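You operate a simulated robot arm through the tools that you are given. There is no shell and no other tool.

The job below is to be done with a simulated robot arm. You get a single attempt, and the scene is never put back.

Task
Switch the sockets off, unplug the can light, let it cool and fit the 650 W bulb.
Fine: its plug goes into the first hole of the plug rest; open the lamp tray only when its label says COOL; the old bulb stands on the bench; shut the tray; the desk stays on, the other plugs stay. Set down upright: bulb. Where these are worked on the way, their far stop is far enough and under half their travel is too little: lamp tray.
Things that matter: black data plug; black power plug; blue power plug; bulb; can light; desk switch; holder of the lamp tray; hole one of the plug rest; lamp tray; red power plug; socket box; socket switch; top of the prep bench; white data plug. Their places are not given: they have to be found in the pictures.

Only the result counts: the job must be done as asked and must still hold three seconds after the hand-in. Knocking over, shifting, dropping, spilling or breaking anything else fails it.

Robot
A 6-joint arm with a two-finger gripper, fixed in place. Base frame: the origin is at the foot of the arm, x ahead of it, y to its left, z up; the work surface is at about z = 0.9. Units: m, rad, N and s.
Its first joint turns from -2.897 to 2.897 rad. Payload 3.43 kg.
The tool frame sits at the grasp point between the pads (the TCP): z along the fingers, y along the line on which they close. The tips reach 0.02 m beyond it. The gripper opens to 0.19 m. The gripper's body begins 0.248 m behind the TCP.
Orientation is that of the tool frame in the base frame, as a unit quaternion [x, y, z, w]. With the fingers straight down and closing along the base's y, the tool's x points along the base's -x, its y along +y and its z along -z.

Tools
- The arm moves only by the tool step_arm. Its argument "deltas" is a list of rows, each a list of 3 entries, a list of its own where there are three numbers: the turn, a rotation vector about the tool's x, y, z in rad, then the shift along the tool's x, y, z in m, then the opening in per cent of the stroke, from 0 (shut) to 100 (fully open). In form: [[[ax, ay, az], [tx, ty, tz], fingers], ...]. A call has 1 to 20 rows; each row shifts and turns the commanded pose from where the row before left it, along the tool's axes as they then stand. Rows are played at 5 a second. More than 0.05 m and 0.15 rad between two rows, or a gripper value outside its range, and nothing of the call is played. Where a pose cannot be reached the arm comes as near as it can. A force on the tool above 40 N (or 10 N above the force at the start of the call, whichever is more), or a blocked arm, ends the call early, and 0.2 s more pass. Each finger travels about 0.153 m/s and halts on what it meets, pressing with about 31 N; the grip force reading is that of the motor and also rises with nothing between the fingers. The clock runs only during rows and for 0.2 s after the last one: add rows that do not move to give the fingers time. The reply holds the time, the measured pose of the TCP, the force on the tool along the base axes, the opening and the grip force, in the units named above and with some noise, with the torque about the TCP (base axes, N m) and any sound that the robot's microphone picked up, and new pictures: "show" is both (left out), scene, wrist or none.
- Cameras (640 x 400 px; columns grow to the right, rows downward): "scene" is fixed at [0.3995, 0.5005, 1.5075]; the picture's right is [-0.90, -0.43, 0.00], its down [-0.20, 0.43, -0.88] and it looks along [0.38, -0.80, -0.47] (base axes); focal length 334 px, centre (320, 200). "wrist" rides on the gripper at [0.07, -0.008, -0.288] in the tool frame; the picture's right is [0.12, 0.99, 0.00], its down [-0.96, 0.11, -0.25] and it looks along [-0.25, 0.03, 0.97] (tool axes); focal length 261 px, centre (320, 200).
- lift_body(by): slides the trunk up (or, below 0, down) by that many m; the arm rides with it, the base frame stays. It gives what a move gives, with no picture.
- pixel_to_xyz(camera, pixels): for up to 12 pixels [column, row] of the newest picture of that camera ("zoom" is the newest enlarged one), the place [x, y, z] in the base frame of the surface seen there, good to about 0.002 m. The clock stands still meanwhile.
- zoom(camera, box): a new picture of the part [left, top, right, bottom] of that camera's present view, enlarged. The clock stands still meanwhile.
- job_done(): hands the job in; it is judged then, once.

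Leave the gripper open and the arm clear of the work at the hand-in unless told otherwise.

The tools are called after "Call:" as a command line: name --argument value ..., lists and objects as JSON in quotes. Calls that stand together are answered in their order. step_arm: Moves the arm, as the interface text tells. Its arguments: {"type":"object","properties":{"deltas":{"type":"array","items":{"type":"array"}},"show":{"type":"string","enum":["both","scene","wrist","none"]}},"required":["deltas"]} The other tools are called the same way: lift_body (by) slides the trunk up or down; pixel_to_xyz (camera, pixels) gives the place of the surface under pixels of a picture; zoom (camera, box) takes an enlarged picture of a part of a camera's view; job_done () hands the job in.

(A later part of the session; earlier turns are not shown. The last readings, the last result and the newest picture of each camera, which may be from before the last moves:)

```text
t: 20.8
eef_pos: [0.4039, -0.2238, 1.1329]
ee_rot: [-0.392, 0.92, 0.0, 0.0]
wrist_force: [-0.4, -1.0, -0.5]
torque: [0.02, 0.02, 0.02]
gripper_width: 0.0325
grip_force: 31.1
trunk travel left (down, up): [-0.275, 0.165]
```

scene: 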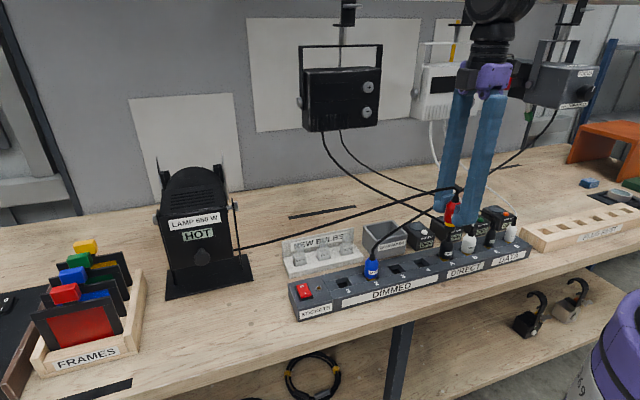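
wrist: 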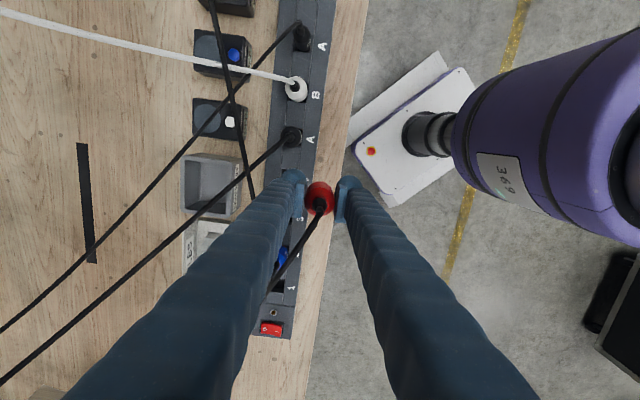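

No pull on the tool. Continuing along to above the first rest hole.

Call:
step_arm --deltas '[[[0, 0, 0], [0.0479, 0, 0], 0], [[0, 0, 0], [0.0479, 0, 0], 0], [[0, 0, 0], [0.0479, 0, 0], 0], [[0, 0, 0], [0.0479, 0, 0], 0], [[0, 0, 0], [0.0479, 0, 0], 0], [[0, 0, 0], [0.0479, 0, 0], 0], [[0, 0, 0], [0.0479, 0, 0], 0], [[0, 0, 0], [0.0479, 0, 0], 0], [[0, 0, 0], [0.0479, 0, 0], 0], [[0, 0, 0], [0, -0.0475, 0], 0], [[0, 0, 0], [0, 0, 0], 0]]'

Call:
zoom --camera "wrist" --box '[260, 130, 380, 250]'

Call:
zoom --camera "scene" --box '[480, 150, 620, 270]'

```text
t: 23.2
eef_pos: [0.1386, -0.5669, 1.1338]
ee_rot: [-0.391, 0.92, -0.001, 0.0]
wrist_force: [-0.4, -0.7, -0.7]
torque: [0.03, -0.06, -0.03]
gripper_width: 0.0326
grip_force: 31.0
trunk travel left (down, up): [-0.275, 0.165]
```

scene: 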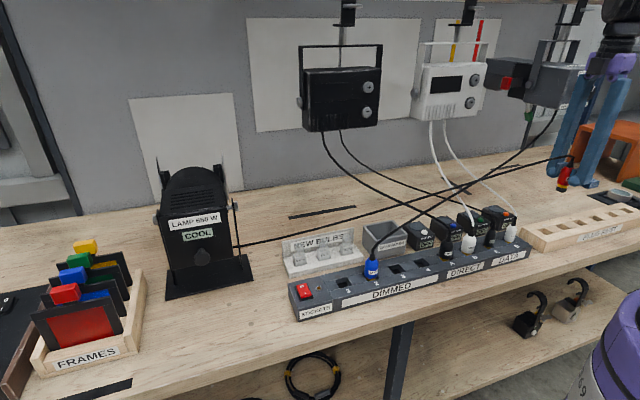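
wrist: 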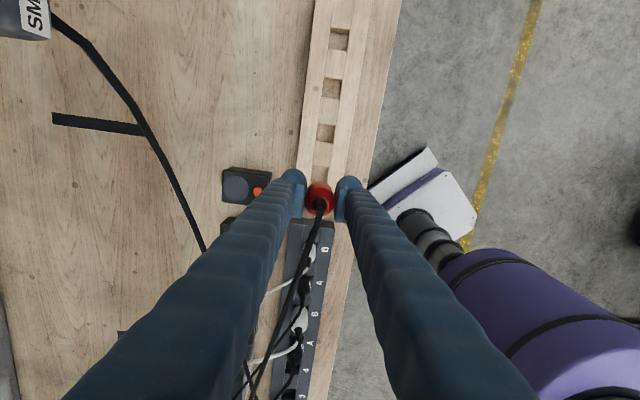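

```text
3.33 times, centred on (320, 190) of wrist
```

zoom: 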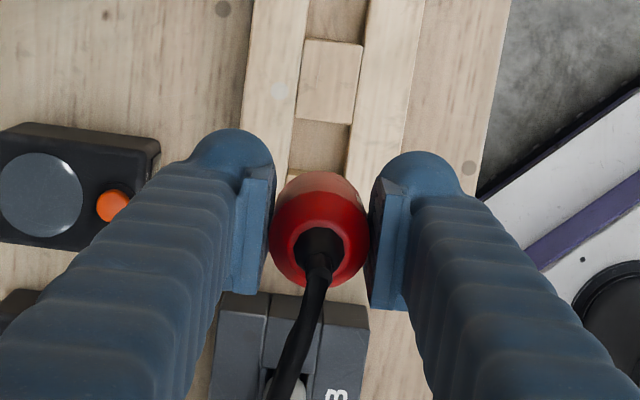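

```text
3.33 times, centred on (550, 210) of scene
```

zoom: 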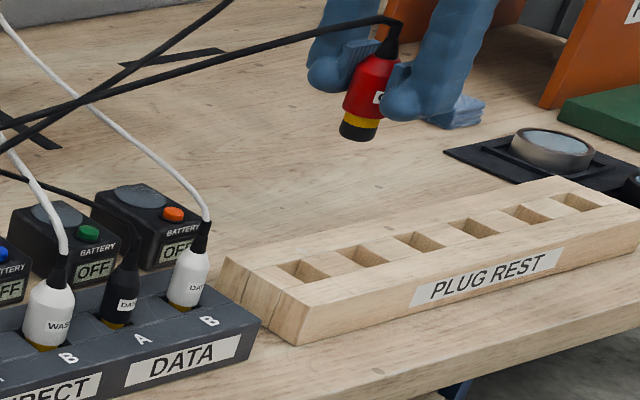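

The label already reads COOL. Lowering the plug to just above the hole, then checking alignment.

Call:
step_arm --deltas '[[[0, 0, 0], [0.001, 0, 0.04], 0], [[0, 0, 0], [0, 0, 0.04], 0], [[0, 0, 0], [0, 0, 0.03], 0], [[0, 0, 0], [0, 0, 0], 0]]'

Call:
zoom --camera "scene" --box '[510, 180, 600, 260]'

Call:
zoom --camera "wrist" --box '[260, 130, 380, 250]'

```text
t: 24.2
eef_pos: [0.1381, -0.57, 1.0239]
ee_rot: [-0.392, 0.92, 0.0, 0.0]
wrist_force: [0.4, 0.5, -1.1]
torque: [0.04, -0.01, -0.02]
gripper_width: 0.0324
grip_force: 31.8
trunk travel left (down, up): [-0.275, 0.165]
```

scene: 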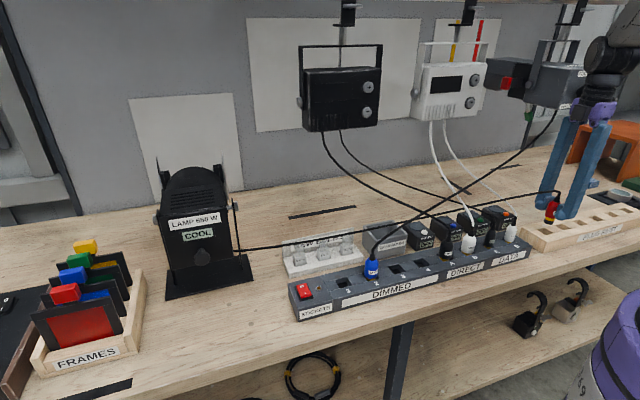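
wrist: 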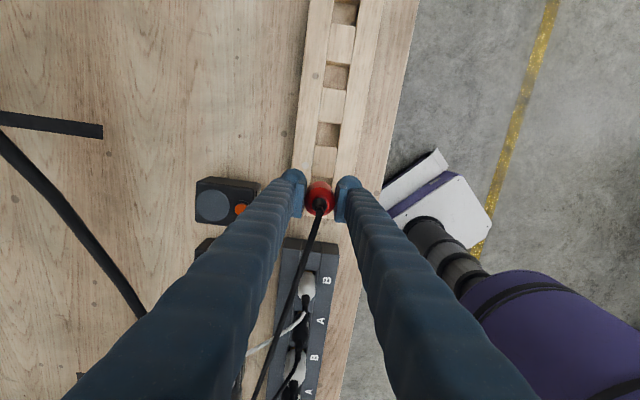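

```text
5.00 times, centred on (555, 220) of scene
```

zoom: 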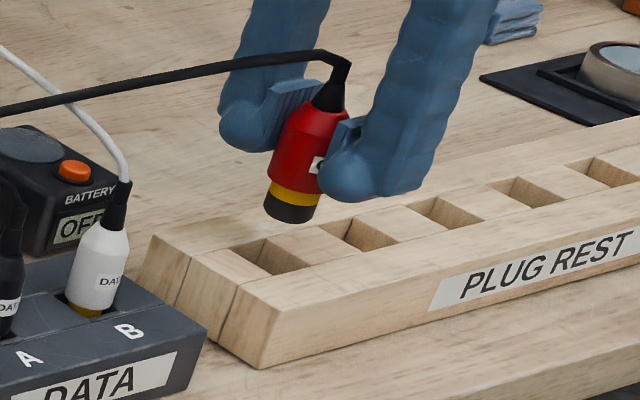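

```text
3.33 times, centred on (320, 190) of wrist
```

zoom: 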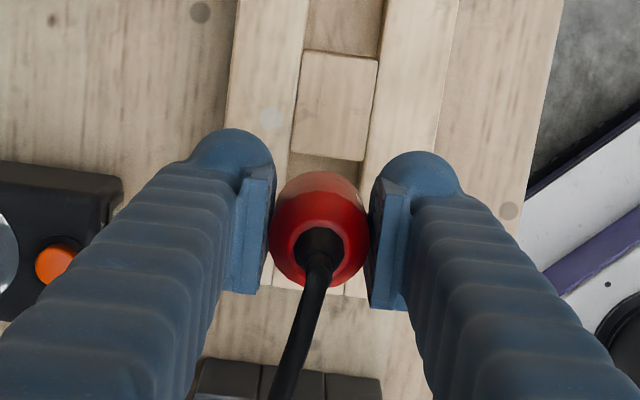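

Measuring plug bottom and hole corners in one enlarged scene picture to fine-tune.

Call:
zoom --camera "scene" --box '[530, 200, 590, 250]'

```text
8.00 times, centred on (560, 225) of scene
```

zoom: 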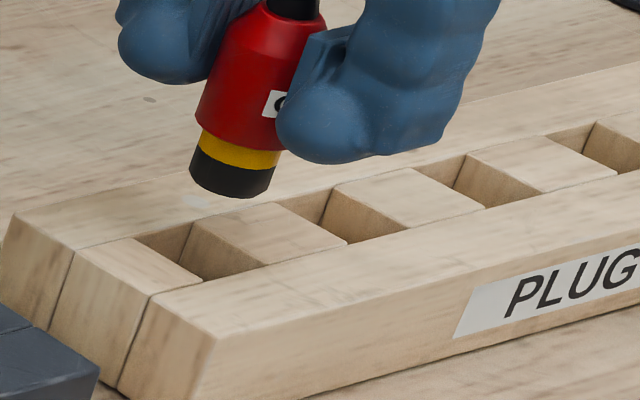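

Call:
pixel_to_xyz --camera "zoom" --pixels '[[133, 238], [194, 220], [266, 264], [201, 281], [232, 160], [228, 185], [205, 178], [260, 188], [240, 145], [195, 240], [275, 205], [346, 244]]'

```text
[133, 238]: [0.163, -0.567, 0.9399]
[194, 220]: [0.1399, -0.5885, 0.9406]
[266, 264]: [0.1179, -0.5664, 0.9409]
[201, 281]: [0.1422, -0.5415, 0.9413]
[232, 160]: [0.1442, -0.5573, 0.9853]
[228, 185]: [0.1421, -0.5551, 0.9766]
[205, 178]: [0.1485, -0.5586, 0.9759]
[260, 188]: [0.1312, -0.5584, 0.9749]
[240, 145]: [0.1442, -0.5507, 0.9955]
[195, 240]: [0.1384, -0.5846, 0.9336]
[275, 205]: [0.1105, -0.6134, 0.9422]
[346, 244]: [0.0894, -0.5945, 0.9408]
```

Plug axis ≈ (0.138,-0.5688), hole centre (0.1408,-0.5659): shift 3.5 mm back along the row, lower 18 mm and check again.

Call:
step_arm --deltas '[[[0, 0, 0], [-0.0035, 0, 0], 0], [[0, 0, 0], [0, 0, 0.018], 0], [[0, 0, 0], [0, 0, 0], 0], [[0, 0, 0], [0, 0, 0], 0]]' --show "scene"

Call:
zoom --camera "scene" --box '[530, 200, 590, 250]'

```text
t: 25.2
eef_pos: [0.1407, -0.5669, 1.0068]
ee_rot: [-0.391, 0.92, 0.0, -0.001]
wrist_force: [-0.2, 0.5, -1.2]
torque: [-0.07, 0.01, 0.01]
gripper_width: 0.0324
grip_force: 31.0
trunk travel left (down, up): [-0.275, 0.165]
```

scene: 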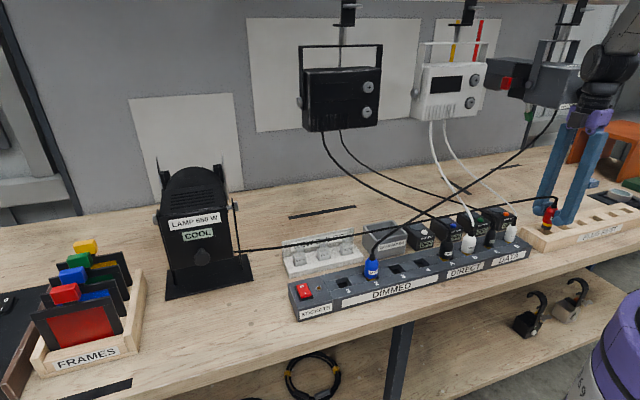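

```text
8.00 times, centred on (560, 225) of scene
```

zoom: 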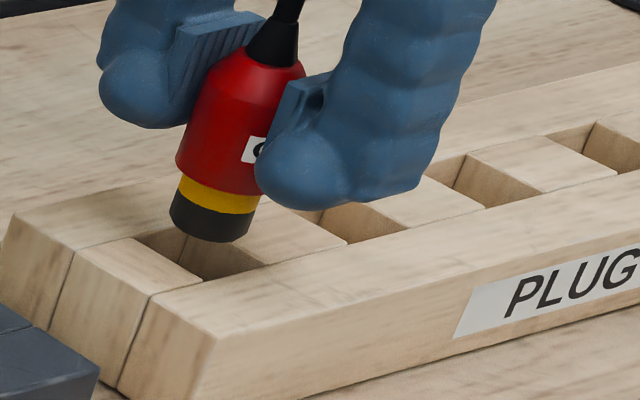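

Well aligned now. Lowering slowly into the hole.

Call:
step_arm --deltas '[[[0, 0, 0], [-0.0007, 0, 0.008], 0], [[0, 0, 0], [0, 0, 0.006], 0], [[0, 0, 0], [0, 0, 0.006], 0], [[0, 0, 0], [0, 0, 0.006], 0], [[0, 0, 0], [0, 0, 0.004], 0], [[0, 0, 0], [0, 0, 0.002], 0]]' --show "scene"

Call:
zoom --camera "scene" --box '[530, 200, 590, 250]'

```text
t: 26.6
eef_pos: [0.1424, -0.5654, 0.9728]
ee_rot: [-0.392, 0.92, 0.001, 0.0]
wrist_force: [0.2, 0.0, -0.8]
torque: [-0.01, 0.03, -0.02]
gripper_width: 0.0325
grip_force: 30.6
trunk travel left (down, up): [-0.275, 0.165]
```

scene: 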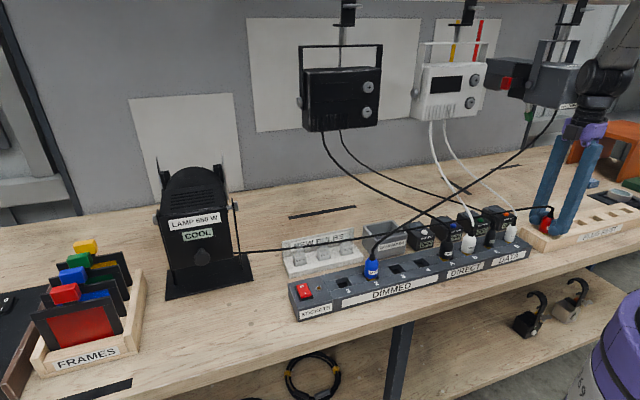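

```text
8.00 times, centred on (560, 225) of scene
```

zoom: 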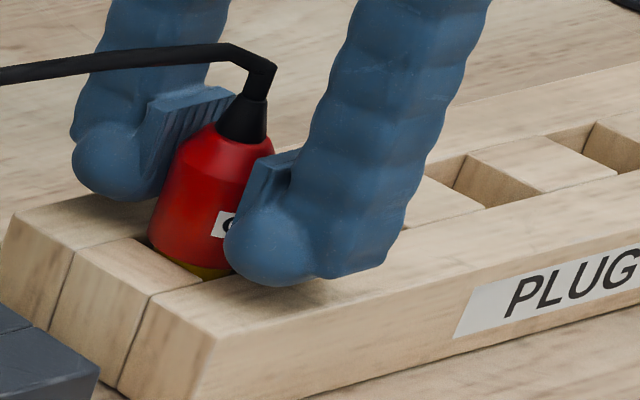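

The plug has entered freely. Lowering a little further until it touches the floor.

Call:
step_arm --deltas '[[[0, 0, 0], [0, 0, 0.002], 0], [[0, 0, 0], [0, 0, 0.002], 0], [[0, 0, 0], [0, 0, 0], 0]]' --show "none"

```text
t: 27.4
eef_pos: [0.1415, -0.5651, 0.9708]
ee_rot: [-0.391, 0.92, -0.001, 0.0]
wrist_force: [0.9, -1.3, 24.3]
torque: [-0.01, -0.01, 0.05]
gripper_width: 0.0323
grip_force: 31.0
trunk travel left (down, up): [-0.275, 0.165]
```

It bottomed out (24 N). Easing up 2 mm and opening the fingers to 0.07 m.

Call:
step_arm --deltas '[[[0, 0, 0], [0, 0, -0.002], 0], [[0, 0, 0], [0, 0, 0], 20], [[0, 0, 0], [0, 0, 0], 36], [[0, 0, 0], [0, 0, 0], 36]]' --show "scene"

Call:
zoom --camera "scene" --box '[510, 180, 600, 260]'

```text
t: 28.4
eef_pos: [0.1421, -0.5643, 0.9724]
ee_rot: [-0.392, 0.92, 0.0, 0.001]
wrist_force: [-0.3, -0.1, -0.6]
torque: [-0.03, 0.02, 0.01]
gripper_width: 0.0685
grip_force: 0.1
trunk travel left (down, up): [-0.275, 0.165]
```

scene: 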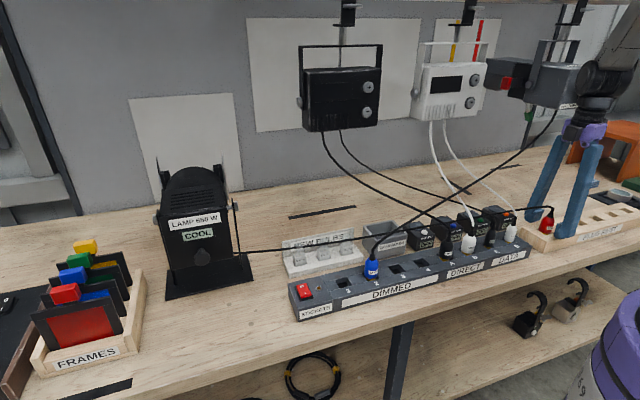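

```text
5.00 times, centred on (555, 220) of scene
```

zoom: 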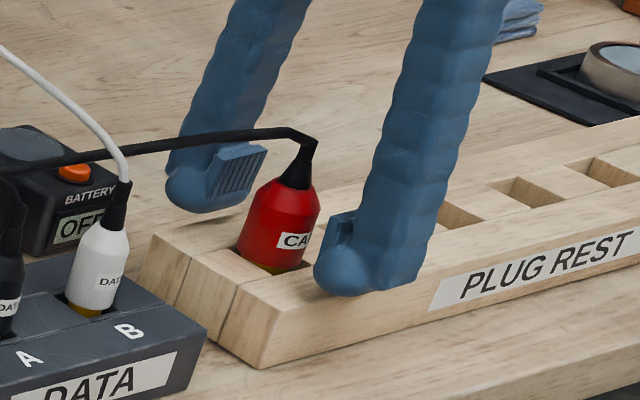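

The plug stands in hole one. Raising straight up, then returning along the front toward the can light.

Call:
step_arm --deltas '[[[0, 0, 0], [0, 0, -0.04], 36], [[0, 0, 0], [0, 0, -0.048], 36], [[0, 0, 0], [0, 0, -0.048], 36], [[0, 0, 0], [0, 0, -0.048], 36], [[0, 0, 0], [0, 0, -0.048], 36], [[0, 0, 0], [0, 0.045, 0], 36], [[0, 0, 0], [-0.0498, 0, 0], 36], [[0, 0, 0], [-0.0498, 0, 0], 36], [[0, 0, 0], [-0.0498, 0, 0], 36], [[0, 0, 0], [-0.0498, 0, 0], 36], [[0, 0, 0], [-0.0498, 0, 0], 36], [[0, 0, 0], [-0.0498, 0, 0], 36], [[0, 0, 0], [-0.0498, 0, 0], 36], [[0, 0, 0], [-0.0498, 0, 0], 36], [[0, 0, 0], [-0.0498, 0, 0], 36], [[0, 0, 0], [-0.0498, 0, 0], 36], [[0, 0, 0], [-0.0498, 0, 0], 36], [[0, 0, 0], [-0.0498, 0, 0], 36], [[0, 0, 0], [-0.0498, 0, 0], 36]]'

Call:
zoom --camera "scene" --box '[510, 180, 600, 260]'

Call:
zoom --camera "scene" --box '[140, 150, 270, 310]'

```text
t: 32.4
eef_pos: [0.5599, -0.0673, 1.2031]
ee_rot: [-0.391, 0.92, 0.0, -0.001]
wrist_force: [0.4, -0.3, -0.7]
torque: [-0.03, 0.06, 0.0]
gripper_width: 0.0685
grip_force: 0.1
trunk travel left (down, up): [-0.275, 0.165]
```

scene: 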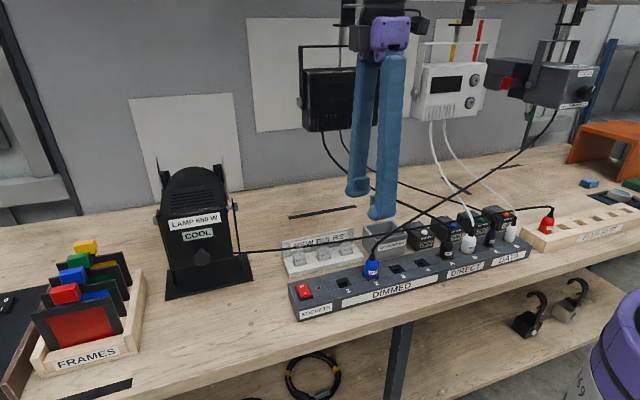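
wrist: 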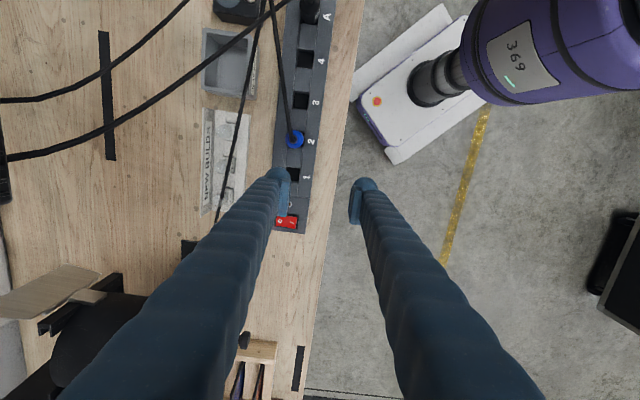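

```text
5.00 times, centred on (555, 220) of scene
```

zoom: 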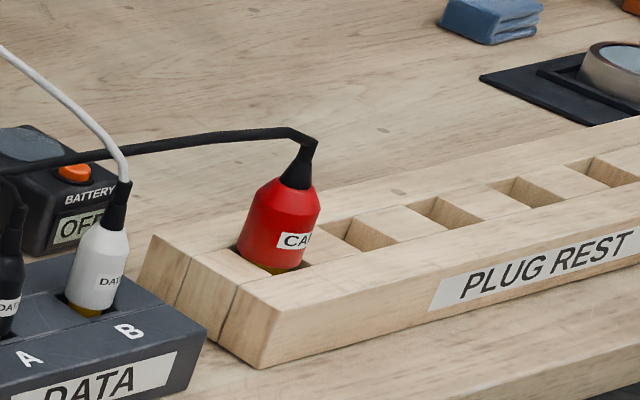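

```text
2.50 times, centred on (205, 230) of scene
```

zoom: 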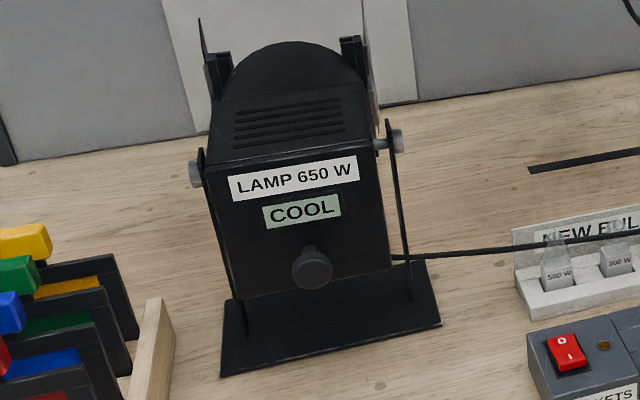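

Label COOL confirmed. Now measuring the can's rear face and its knob.

Call:
pixel_to_xyz --camera "zoom" --pixels '[[215, 172], [368, 148], [242, 290], [380, 262], [310, 270], [296, 272], [326, 270], [312, 288], [308, 248], [300, 235], [325, 240], [280, 290]]'

Call:
pixel_to_xyz --camera "zoom" --pixels '[[230, 120], [360, 100], [290, 45], [290, 100], [205, 70], [352, 50], [196, 172], [395, 142], [235, 330], [430, 310], [400, 256], [340, 280]]'

```text
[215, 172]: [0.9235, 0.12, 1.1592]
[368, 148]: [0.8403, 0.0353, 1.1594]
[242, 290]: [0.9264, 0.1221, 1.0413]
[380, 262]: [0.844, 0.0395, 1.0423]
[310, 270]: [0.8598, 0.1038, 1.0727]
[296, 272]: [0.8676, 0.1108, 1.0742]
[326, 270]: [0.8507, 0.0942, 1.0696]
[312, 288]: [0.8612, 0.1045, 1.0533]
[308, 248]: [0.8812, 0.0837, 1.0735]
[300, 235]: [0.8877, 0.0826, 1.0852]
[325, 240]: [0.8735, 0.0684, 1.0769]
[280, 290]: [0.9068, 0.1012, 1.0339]
```

```text
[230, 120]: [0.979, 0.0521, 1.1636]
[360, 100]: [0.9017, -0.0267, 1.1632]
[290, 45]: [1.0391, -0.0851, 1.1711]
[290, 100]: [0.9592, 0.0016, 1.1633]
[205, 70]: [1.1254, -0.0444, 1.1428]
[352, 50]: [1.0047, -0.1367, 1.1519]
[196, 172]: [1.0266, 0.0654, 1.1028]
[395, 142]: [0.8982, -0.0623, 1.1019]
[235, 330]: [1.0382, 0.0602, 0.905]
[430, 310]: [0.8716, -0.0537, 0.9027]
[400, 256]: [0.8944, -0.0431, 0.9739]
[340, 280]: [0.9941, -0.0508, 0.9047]
```

The face is parallel to the bench front; the knob head (≈0.03 m dia.) centre is ≈(0.860,0.104,1.0715), sticking out 0.034 m. I'll move left along the front and turn the tool by 90° so the fingers close along the bench, with the camera in front.

Call:
step_arm --deltas '[[[0, 0, 0], [-0.045, 0, -0.01], 36], [[0, 0, 0], [-0.045, 0, -0.01], 36], [[0, 0, 0], [-0.045, 0, -0.01], 36], [[0, 0, 0], [-0.045, 0, -0.01], 36], [[0, 0, 0], [-0.045, 0, -0.01], 36], [[0, 0, 0], [-0.035, 0, 0], 36], [[0, 0, 0.1428], [0, 0, 0], 36], [[0, 0, 0.1428], [0, 0, 0], 36], [[0, 0, 0.1428], [0, 0, 0], 36], [[0, 0, 0.1428], [0, 0, 0], 36], [[0, 0, 0.1428], [0, 0, 0], 36], [[0, 0, 0.1428], [0, 0, 0], 36], [[0, 0, 0.1428], [0, 0, 0], 36], [[0, 0, 0.1428], [0, 0, 0], 36], [[0, 0, 0.1428], [0, 0, 0], 36], [[0, 0, 0.1428], [0, 0, 0], 36], [[0, 0, 0.1428], [0, 0, 0], 36], [[0, 0, 0], [0, 0, 0], 36]]'

```text
t: 36.2
eef_pos: [0.7391, 0.1201, 1.2535]
ee_rot: [0.374, 0.927, 0.0, -0.001]
wrist_force: [-0.3, 0.5, 0.3]
torque: [0.0, 0.0, 0.01]
gripper_width: 0.0681
grip_force: 0.2
trunk travel left (down, up): [-0.275, 0.165]
```

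scene: 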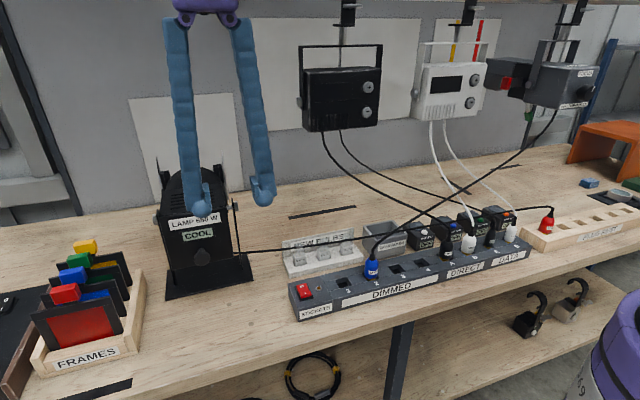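
wrist: 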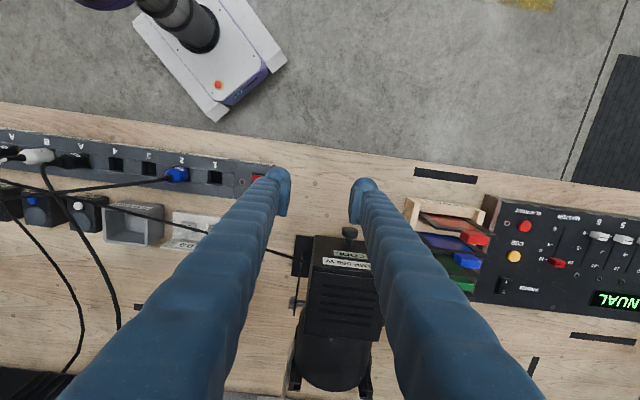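

Knob visible at (350,232) in the wrist picture. Zooming in.

Call:
zoom --camera "wrist" --box '[290, 200, 420, 330]'

```text
3.08 times, centred on (355, 265) of wrist
```

zoom: 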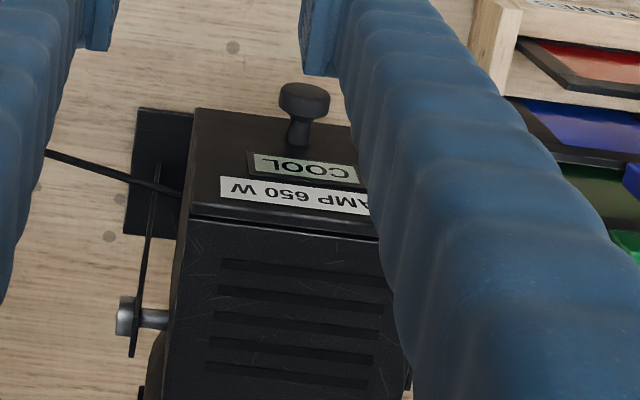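

Call:
pixel_to_xyz --camera "zoom" --pixels '[[305, 90], [285, 92], [325, 97], [304, 103], [304, 110], [300, 130], [298, 143], [196, 112], [350, 126], [195, 215], [140, 110], [302, 84]]'

```text
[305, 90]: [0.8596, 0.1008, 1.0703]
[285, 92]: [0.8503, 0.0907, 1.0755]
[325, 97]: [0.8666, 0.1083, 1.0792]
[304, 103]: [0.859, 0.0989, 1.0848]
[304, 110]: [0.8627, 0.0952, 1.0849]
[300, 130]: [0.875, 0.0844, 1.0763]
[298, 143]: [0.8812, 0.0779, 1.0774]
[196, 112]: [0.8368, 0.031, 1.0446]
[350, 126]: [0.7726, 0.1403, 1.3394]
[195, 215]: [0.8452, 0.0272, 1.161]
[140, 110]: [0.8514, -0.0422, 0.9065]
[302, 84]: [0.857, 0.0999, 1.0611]
```

Knob head: u≈-0.669, n from -0.547 to -0.558, z≈1.07; face plane at n≈-0.581. I'll descend in front of it and then slide in so the fingers straddle the knob head.

Call:
step_arm --deltas '[[[0, 0, 0], [-0.033, 0.035, 0], 36], [[0, 0, 0], [-0.033, 0.035, 0], 36], [[0, 0, 0], [0, 0, 0.045], 36], [[0, 0, 0], [0, 0, 0.045], 36], [[0, 0, 0], [0, 0, 0.045], 36], [[0, 0, 0], [0, 0, 0.045], 36], [[0, 0, 0], [0, 0, 0], 36]]'

Call:
zoom --camera "wrist" --box '[250, 130, 390, 270]'

Call:
zoom --camera "scene" --box '[140, 150, 270, 310]'

```text
t: 37.8
eef_pos: [0.8346, 0.1253, 1.0741]
ee_rot: [0.373, 0.928, 0.0, 0.0]
wrist_force: [-0.2, -0.3, 0.1]
torque: [0.02, -0.03, 0.0]
gripper_width: 0.0685
grip_force: 0.1
trunk travel left (down, up): [-0.275, 0.165]
```

scene: 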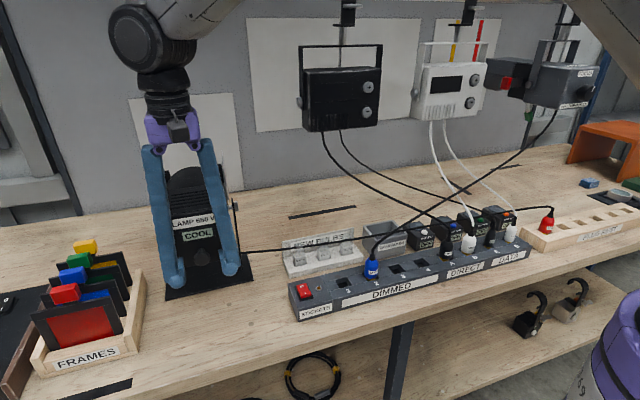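
wrist: 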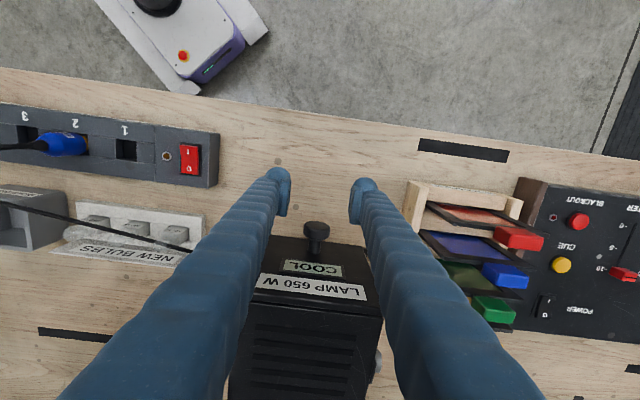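

```text
2.86 times, centred on (320, 200) of wrist
```

zoom: 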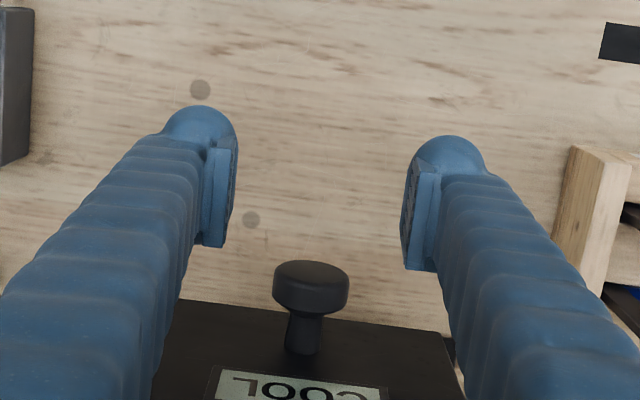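

```text
2.50 times, centred on (205, 230) of scene
```

zoom: 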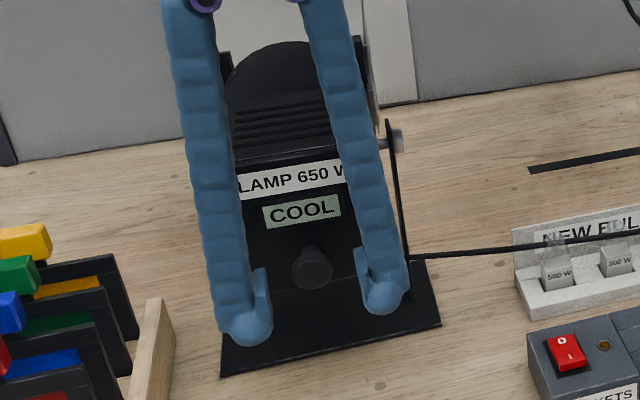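

The knob is centred between the fingers. Sliding in 0.039 m toward the face.

Call:
step_arm --deltas '[[[0, 0, 0], [-0.02, 0, 0.004], 36], [[0, 0, 0], [-0.019, 0, 0], 36], [[0, 0, 0], [0, 0, 0], 36]]'

Call:
zoom --camera "wrist" --box '[250, 130, 390, 270]'

Call:
zoom --camera "scene" --box '[160, 200, 260, 310]'

```text
t: 38.6
eef_pos: [0.864, 0.0969, 1.0699]
ee_rot: [0.373, 0.928, -0.001, 0.0]
wrist_force: [-0.1, 0.0, 0.4]
torque: [0.0, 0.02, -0.01]
gripper_width: 0.0684
grip_force: 0.1
trunk travel left (down, up): [-0.275, 0.165]
```

scene: 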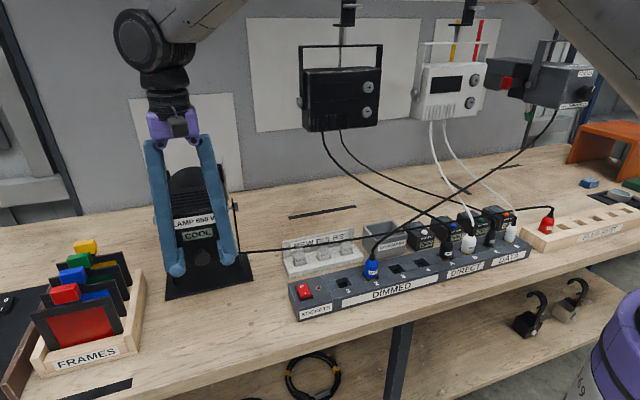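
wrist: 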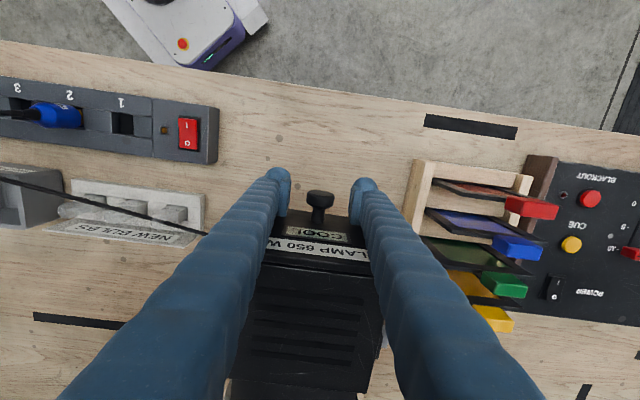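

```text
2.86 times, centred on (320, 200) of wrist
```

zoom: 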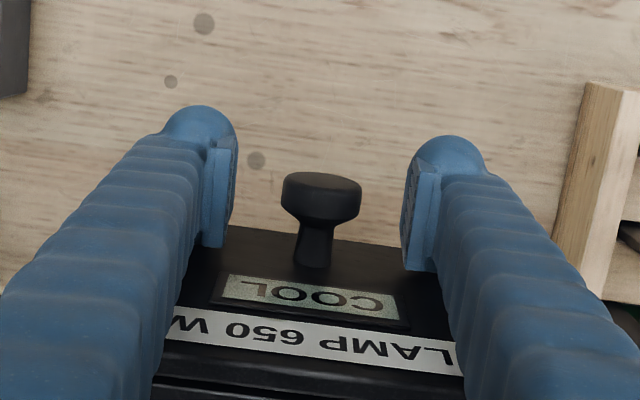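

```text
3.64 times, centred on (210, 255) of scene
```

zoom: 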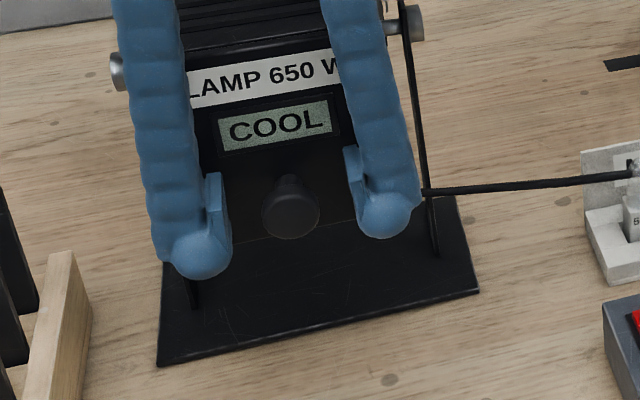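

Fingers straddle the knob head. Closing on it.

Call:
step_arm --deltas '[[[0, 0, 0], [0, 0, 0], 20], [[0, 0, 0], [0, 0, 0], 5], [[0, 0, 0], [0, 0, 0], 0], [[0, 0, 0], [0, 0, 0], 0]]'

Call:
zoom --camera "wrist" --box '[250, 130, 390, 270]'

```text
t: 39.6
eef_pos: [0.8648, 0.0982, 1.0692]
ee_rot: [0.373, 0.928, -0.001, 0.0]
wrist_force: [1.3, 3.0, -1.2]
torque: [0.04, 0.01, 0.05]
gripper_width: 0.0279
grip_force: 45.0
trunk travel left (down, up): [-0.275, 0.165]
```

scene: 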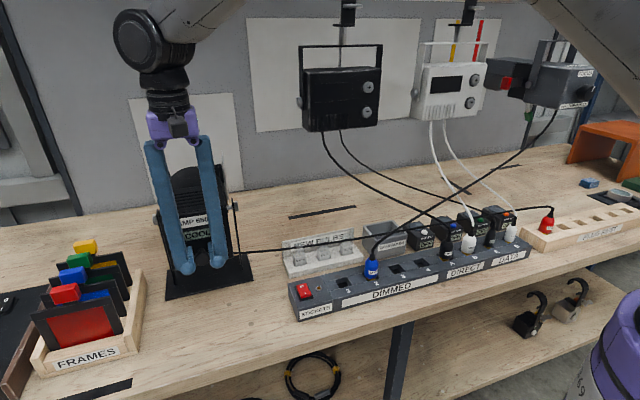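
wrist: 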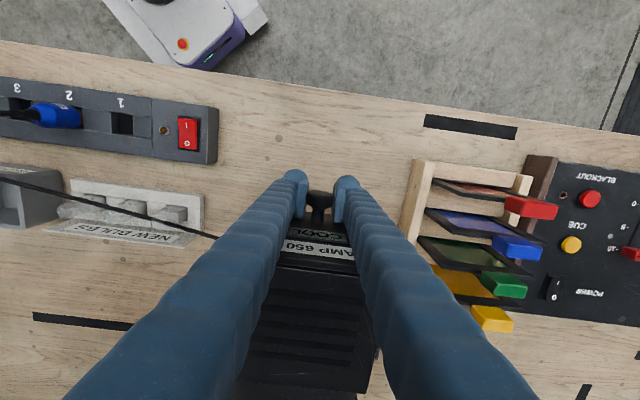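

```text
2.86 times, centred on (320, 200) of wrist
```

zoom: 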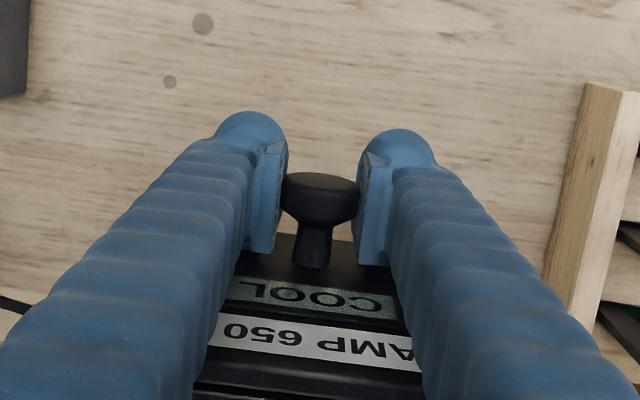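

Knob gripped (0.028 m). Pulling gently toward the front 0.02 m and checking that only the tray moves.

Call:
step_arm --deltas '[[[0, 0, 0], [0.005, 0, 0], 0], [[0, 0, 0], [0.005, 0, 0], 0], [[0, 0, 0], [0.005, 0, 0], 0], [[0, 0, 0], [0.005, 0, 0], 0], [[0, 0, 0], [0, 0, 0], 0]]'

Call:
zoom --camera "wrist" --box '[250, 150, 390, 290]'

Call:
zoom --camera "scene" --box '[140, 180, 260, 310]'

```text
t: 40.8
eef_pos: [0.8487, 0.1128, 1.0703]
ee_rot: [0.374, 0.928, 0.0, 0.0]
wrist_force: [6.0, 7.0, 3.2]
torque: [-0.03, -0.12, 0.17]
gripper_width: 0.0278
grip_force: 45.5
trunk travel left (down, up): [-0.275, 0.165]
```

scene: 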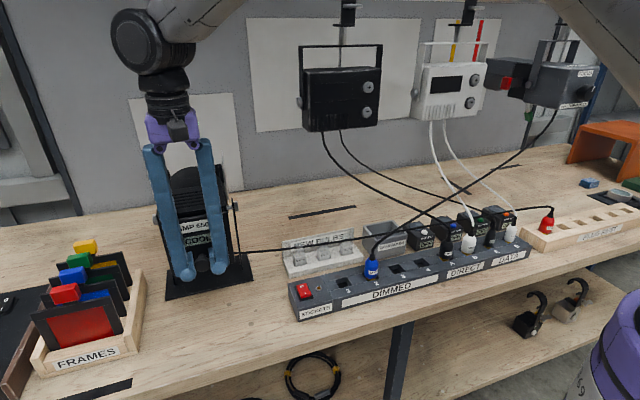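
wrist: 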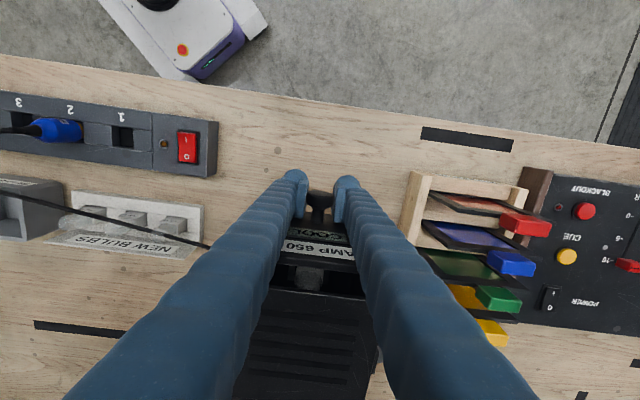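

```text
2.86 times, centred on (320, 220) of wrist
```

zoom: 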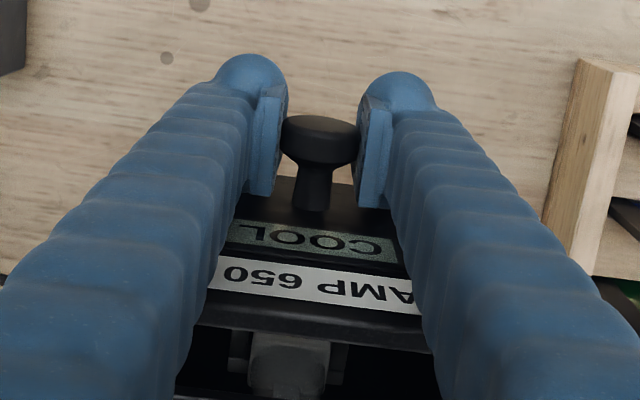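

```text
3.08 times, centred on (200, 245) of scene
```

zoom: 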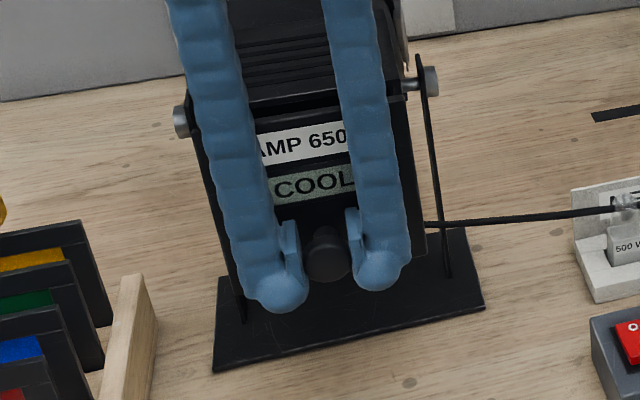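

The tray slides out and the old bulb appears behind the front panel. Continuing to pull.

Call:
step_arm --deltas '[[[0, 0, 0], [0.01, 0, 0], 0], [[0, 0, 0], [0.01, 0, 0], 0], [[0, 0, 0], [0.01, 0, 0], 0], [[0, 0, 0], [0.01, 0, 0], 0], [[0, 0, 0], [0.01, 0, 0], 0], [[0, 0, 0], [0, 0, 0], 0]]'

Call:
zoom --camera "wrist" --box '[250, 170, 390, 310]'

Call:
zoom --camera "scene" --box '[140, 180, 260, 310]'

```text
t: 42.2
eef_pos: [0.8141, 0.1479, 1.069]
ee_rot: [0.373, 0.928, 0.0, 0.001]
wrist_force: [16.3, 17.8, 5.3]
torque: [0.15, -0.01, 0.1]
gripper_width: 0.0279
grip_force: 44.9
trunk travel left (down, up): [-0.275, 0.165]
```

scene: 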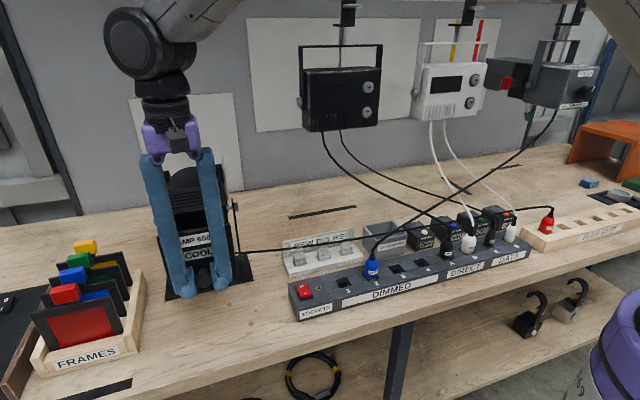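
wrist: 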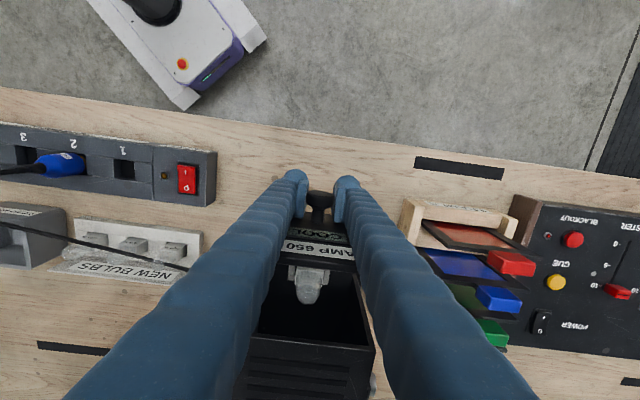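

```text
2.86 times, centred on (320, 240) of wrist
```

zoom: 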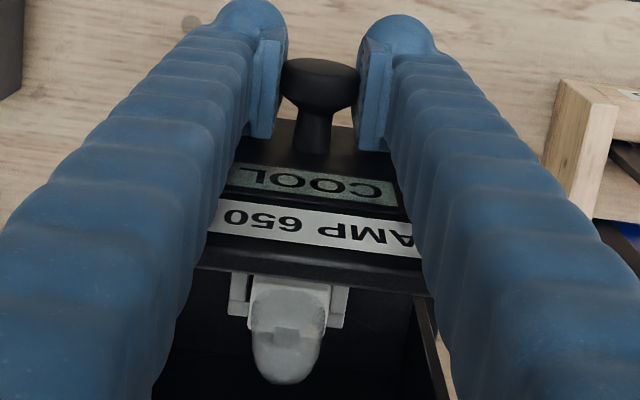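

```text
3.08 times, centred on (200, 245) of scene
```

zoom: 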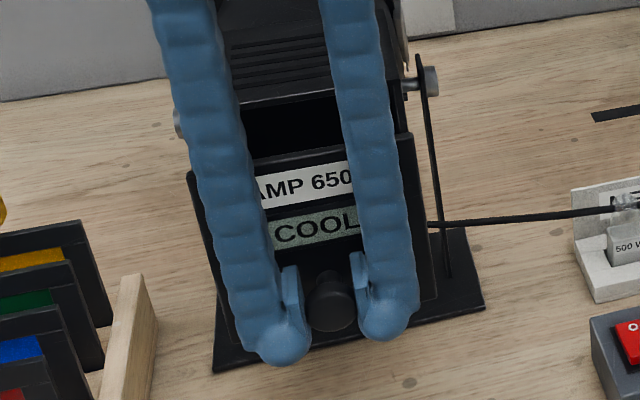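

The sideways load (24 N) shows the rail is turned ~0.01 rad from my pull direction. I'll correct sideways by 0.7 mm and keep pulling with that slant.

Call:
step_arm --deltas '[[[0, 0, 0], [0, 0.0007, 0], 0], [[0, 0, 0], [0.01, 0.0001, 0], 0], [[0, 0, 0], [0.01, 0.0001, 0], 0], [[0, 0, 0], [0.01, 0.0001, 0], 0], [[0, 0, 0], [0, 0, 0], 0]]'

Call:
zoom --camera "wrist" --box '[250, 170, 390, 310]'

```text
t: 43.4
eef_pos: [0.7928, 0.1696, 1.0685]
ee_rot: [0.373, 0.928, 0.0, -0.002]
wrist_force: [16.2, 16.0, 5.9]
torque: [0.01, -0.08, 0.13]
gripper_width: 0.0281
grip_force: 45.0
trunk travel left (down, up): [-0.275, 0.165]
```

scene: 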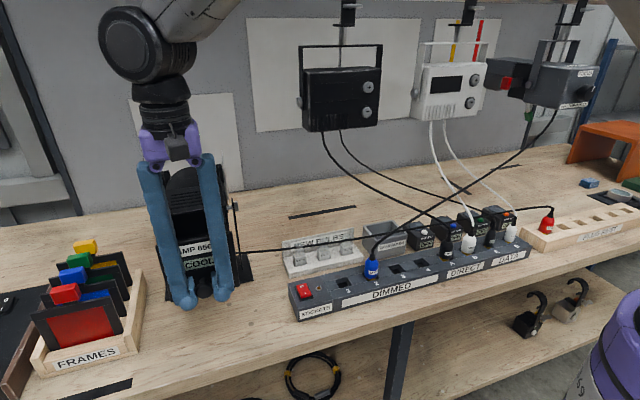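
wrist: 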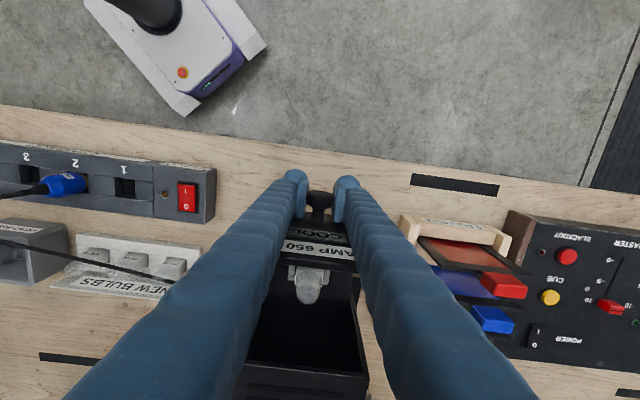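

```text
2.86 times, centred on (320, 240) of wrist
```

zoom: 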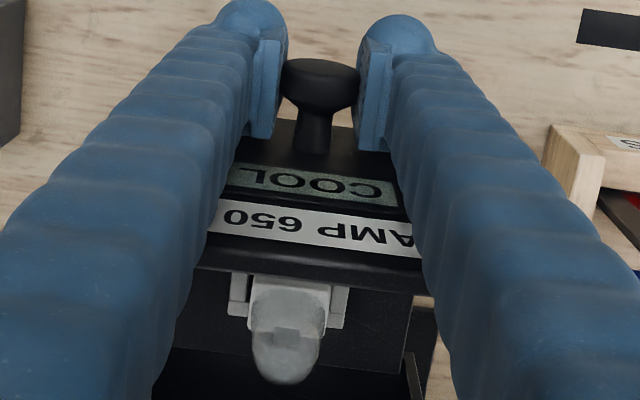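

Still moving freely (0.10 m so far). Relieving sideways a bit more and continuing.

Call:
step_arm --deltas '[[[0, 0, 0], [0, 0.001, -0.0003], 0], [[0, 0, 0], [0.01, 0.0002, 0], 0], [[0, 0, 0], [0.01, 0.0002, 0], 0], [[0, 0, 0], [0.01, 0.0002, 0], 0], [[0, 0, 0], [0.01, 0.0002, 0], 0], [[0, 0, 0], [0, 0, 0], 0]]'

Call:
zoom --camera "wrist" --box '[250, 170, 390, 310]'

```text
t: 44.2
eef_pos: [0.7864, 0.1742, 1.0686]
ee_rot: [0.374, 0.928, 0.0, 0.004]
wrist_force: [17.9, -6.7, -21.7]
torque: [-0.63, -0.63, 0.05]
gripper_width: 0.0276
grip_force: 45.2
trunk travel left (down, up): [-0.275, 0.165]
stopped in row 3: the force on the tool passed its limit at 41 N (the readings are from after the stop); the commanded pose is now the measured one
```

scene: 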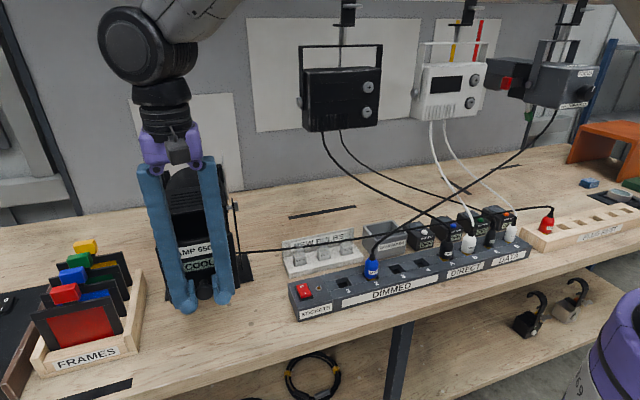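
wrist: 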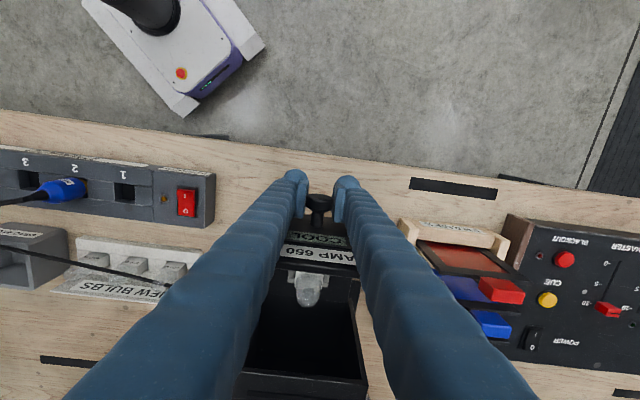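

```text
2.86 times, centred on (320, 240) of wrist
```

zoom: 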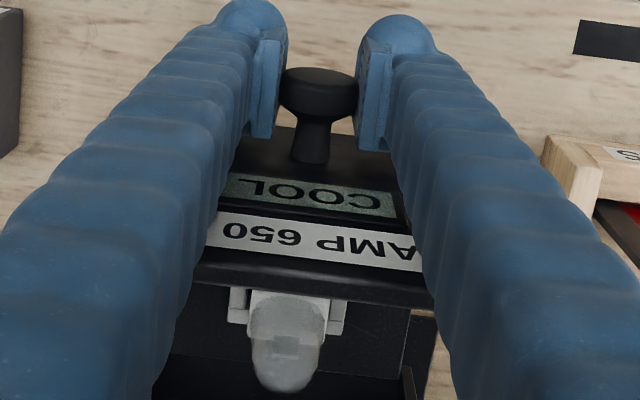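

The far stop is reached (about 0.11 m). Opening the fingers, backing off forward, then lifting clear.

Call:
step_arm --deltas '[[[0, 0, 0], [0, 0, 0], 10], [[0, 0, 0], [0, 0, 0], 36], [[0, 0, 0], [0, 0, 0], 36], [[0, 0, 0], [0.02, 0, 0], 36], [[0, 0, 0], [0.02, 0, 0], 36], [[0, 0, 0], [0, 0, -0.045], 36], [[0, 0, 0], [0, 0, -0.045], 36], [[0, 0, 0], [0, 0, -0.045], 36], [[0, 0, 0], [0, 0, -0.045], 36], [[0, 0, 0], [0, 0, 0], 36]]'

Call:
zoom --camera "wrist" --box '[240, 180, 420, 340]'

Call:
zoom --camera "scene" --box '[140, 150, 270, 310]'

```text
t: 46.4
eef_pos: [0.754, 0.2064, 1.2508]
ee_rot: [0.374, 0.928, 0.0, 0.003]
wrist_force: [0.8, 0.0, -0.1]
torque: [0.0, 0.02, -0.01]
gripper_width: 0.0683
grip_force: 0.1
trunk travel left (down, up): [-0.275, 0.165]
```

scene: 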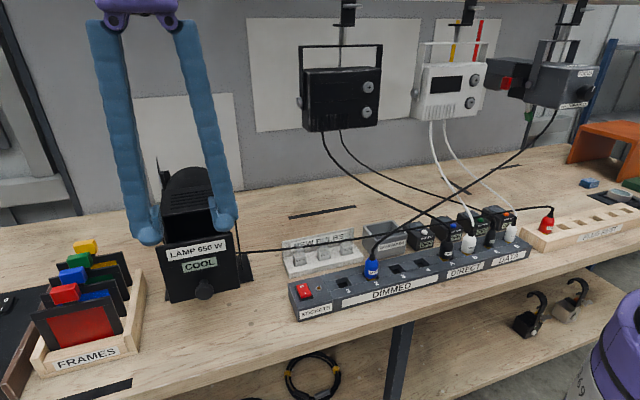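
wrist: 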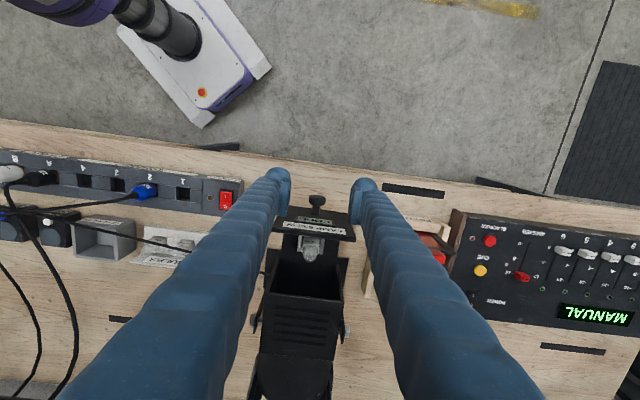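

```text
2.50 times, centred on (330, 260) of wrist
```

zoom: 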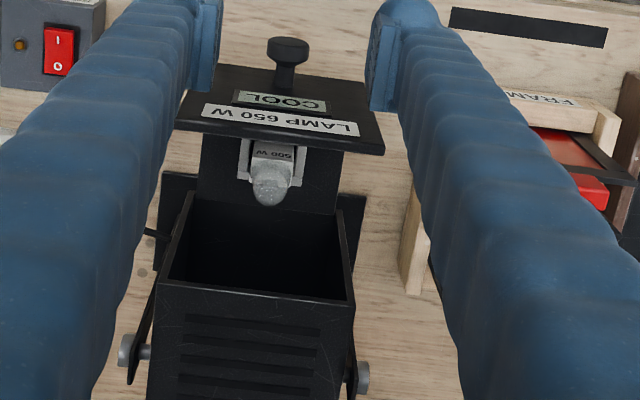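

```text
2.50 times, centred on (205, 230) of scene
```

zoom: 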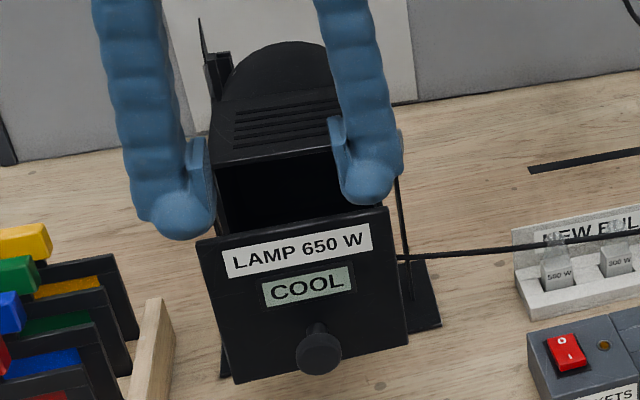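

The tray is fully out; the old bulb sits in a two-clip holder behind the front panel. Zooming in tighter to measure it.

Call:
zoom --camera "wrist" --box '[275, 185, 355, 275]'

```text
4.44 times, centred on (315, 230) of wrist
```

zoom: 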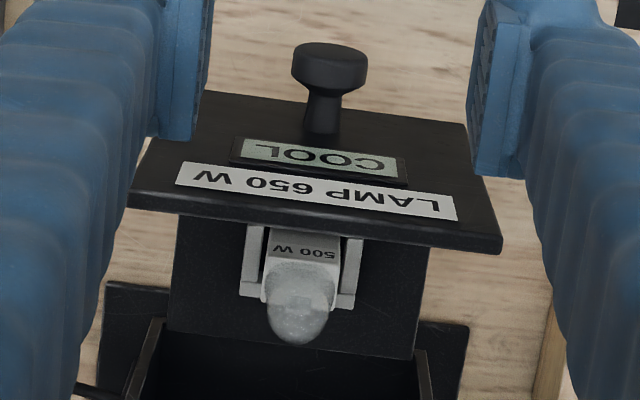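

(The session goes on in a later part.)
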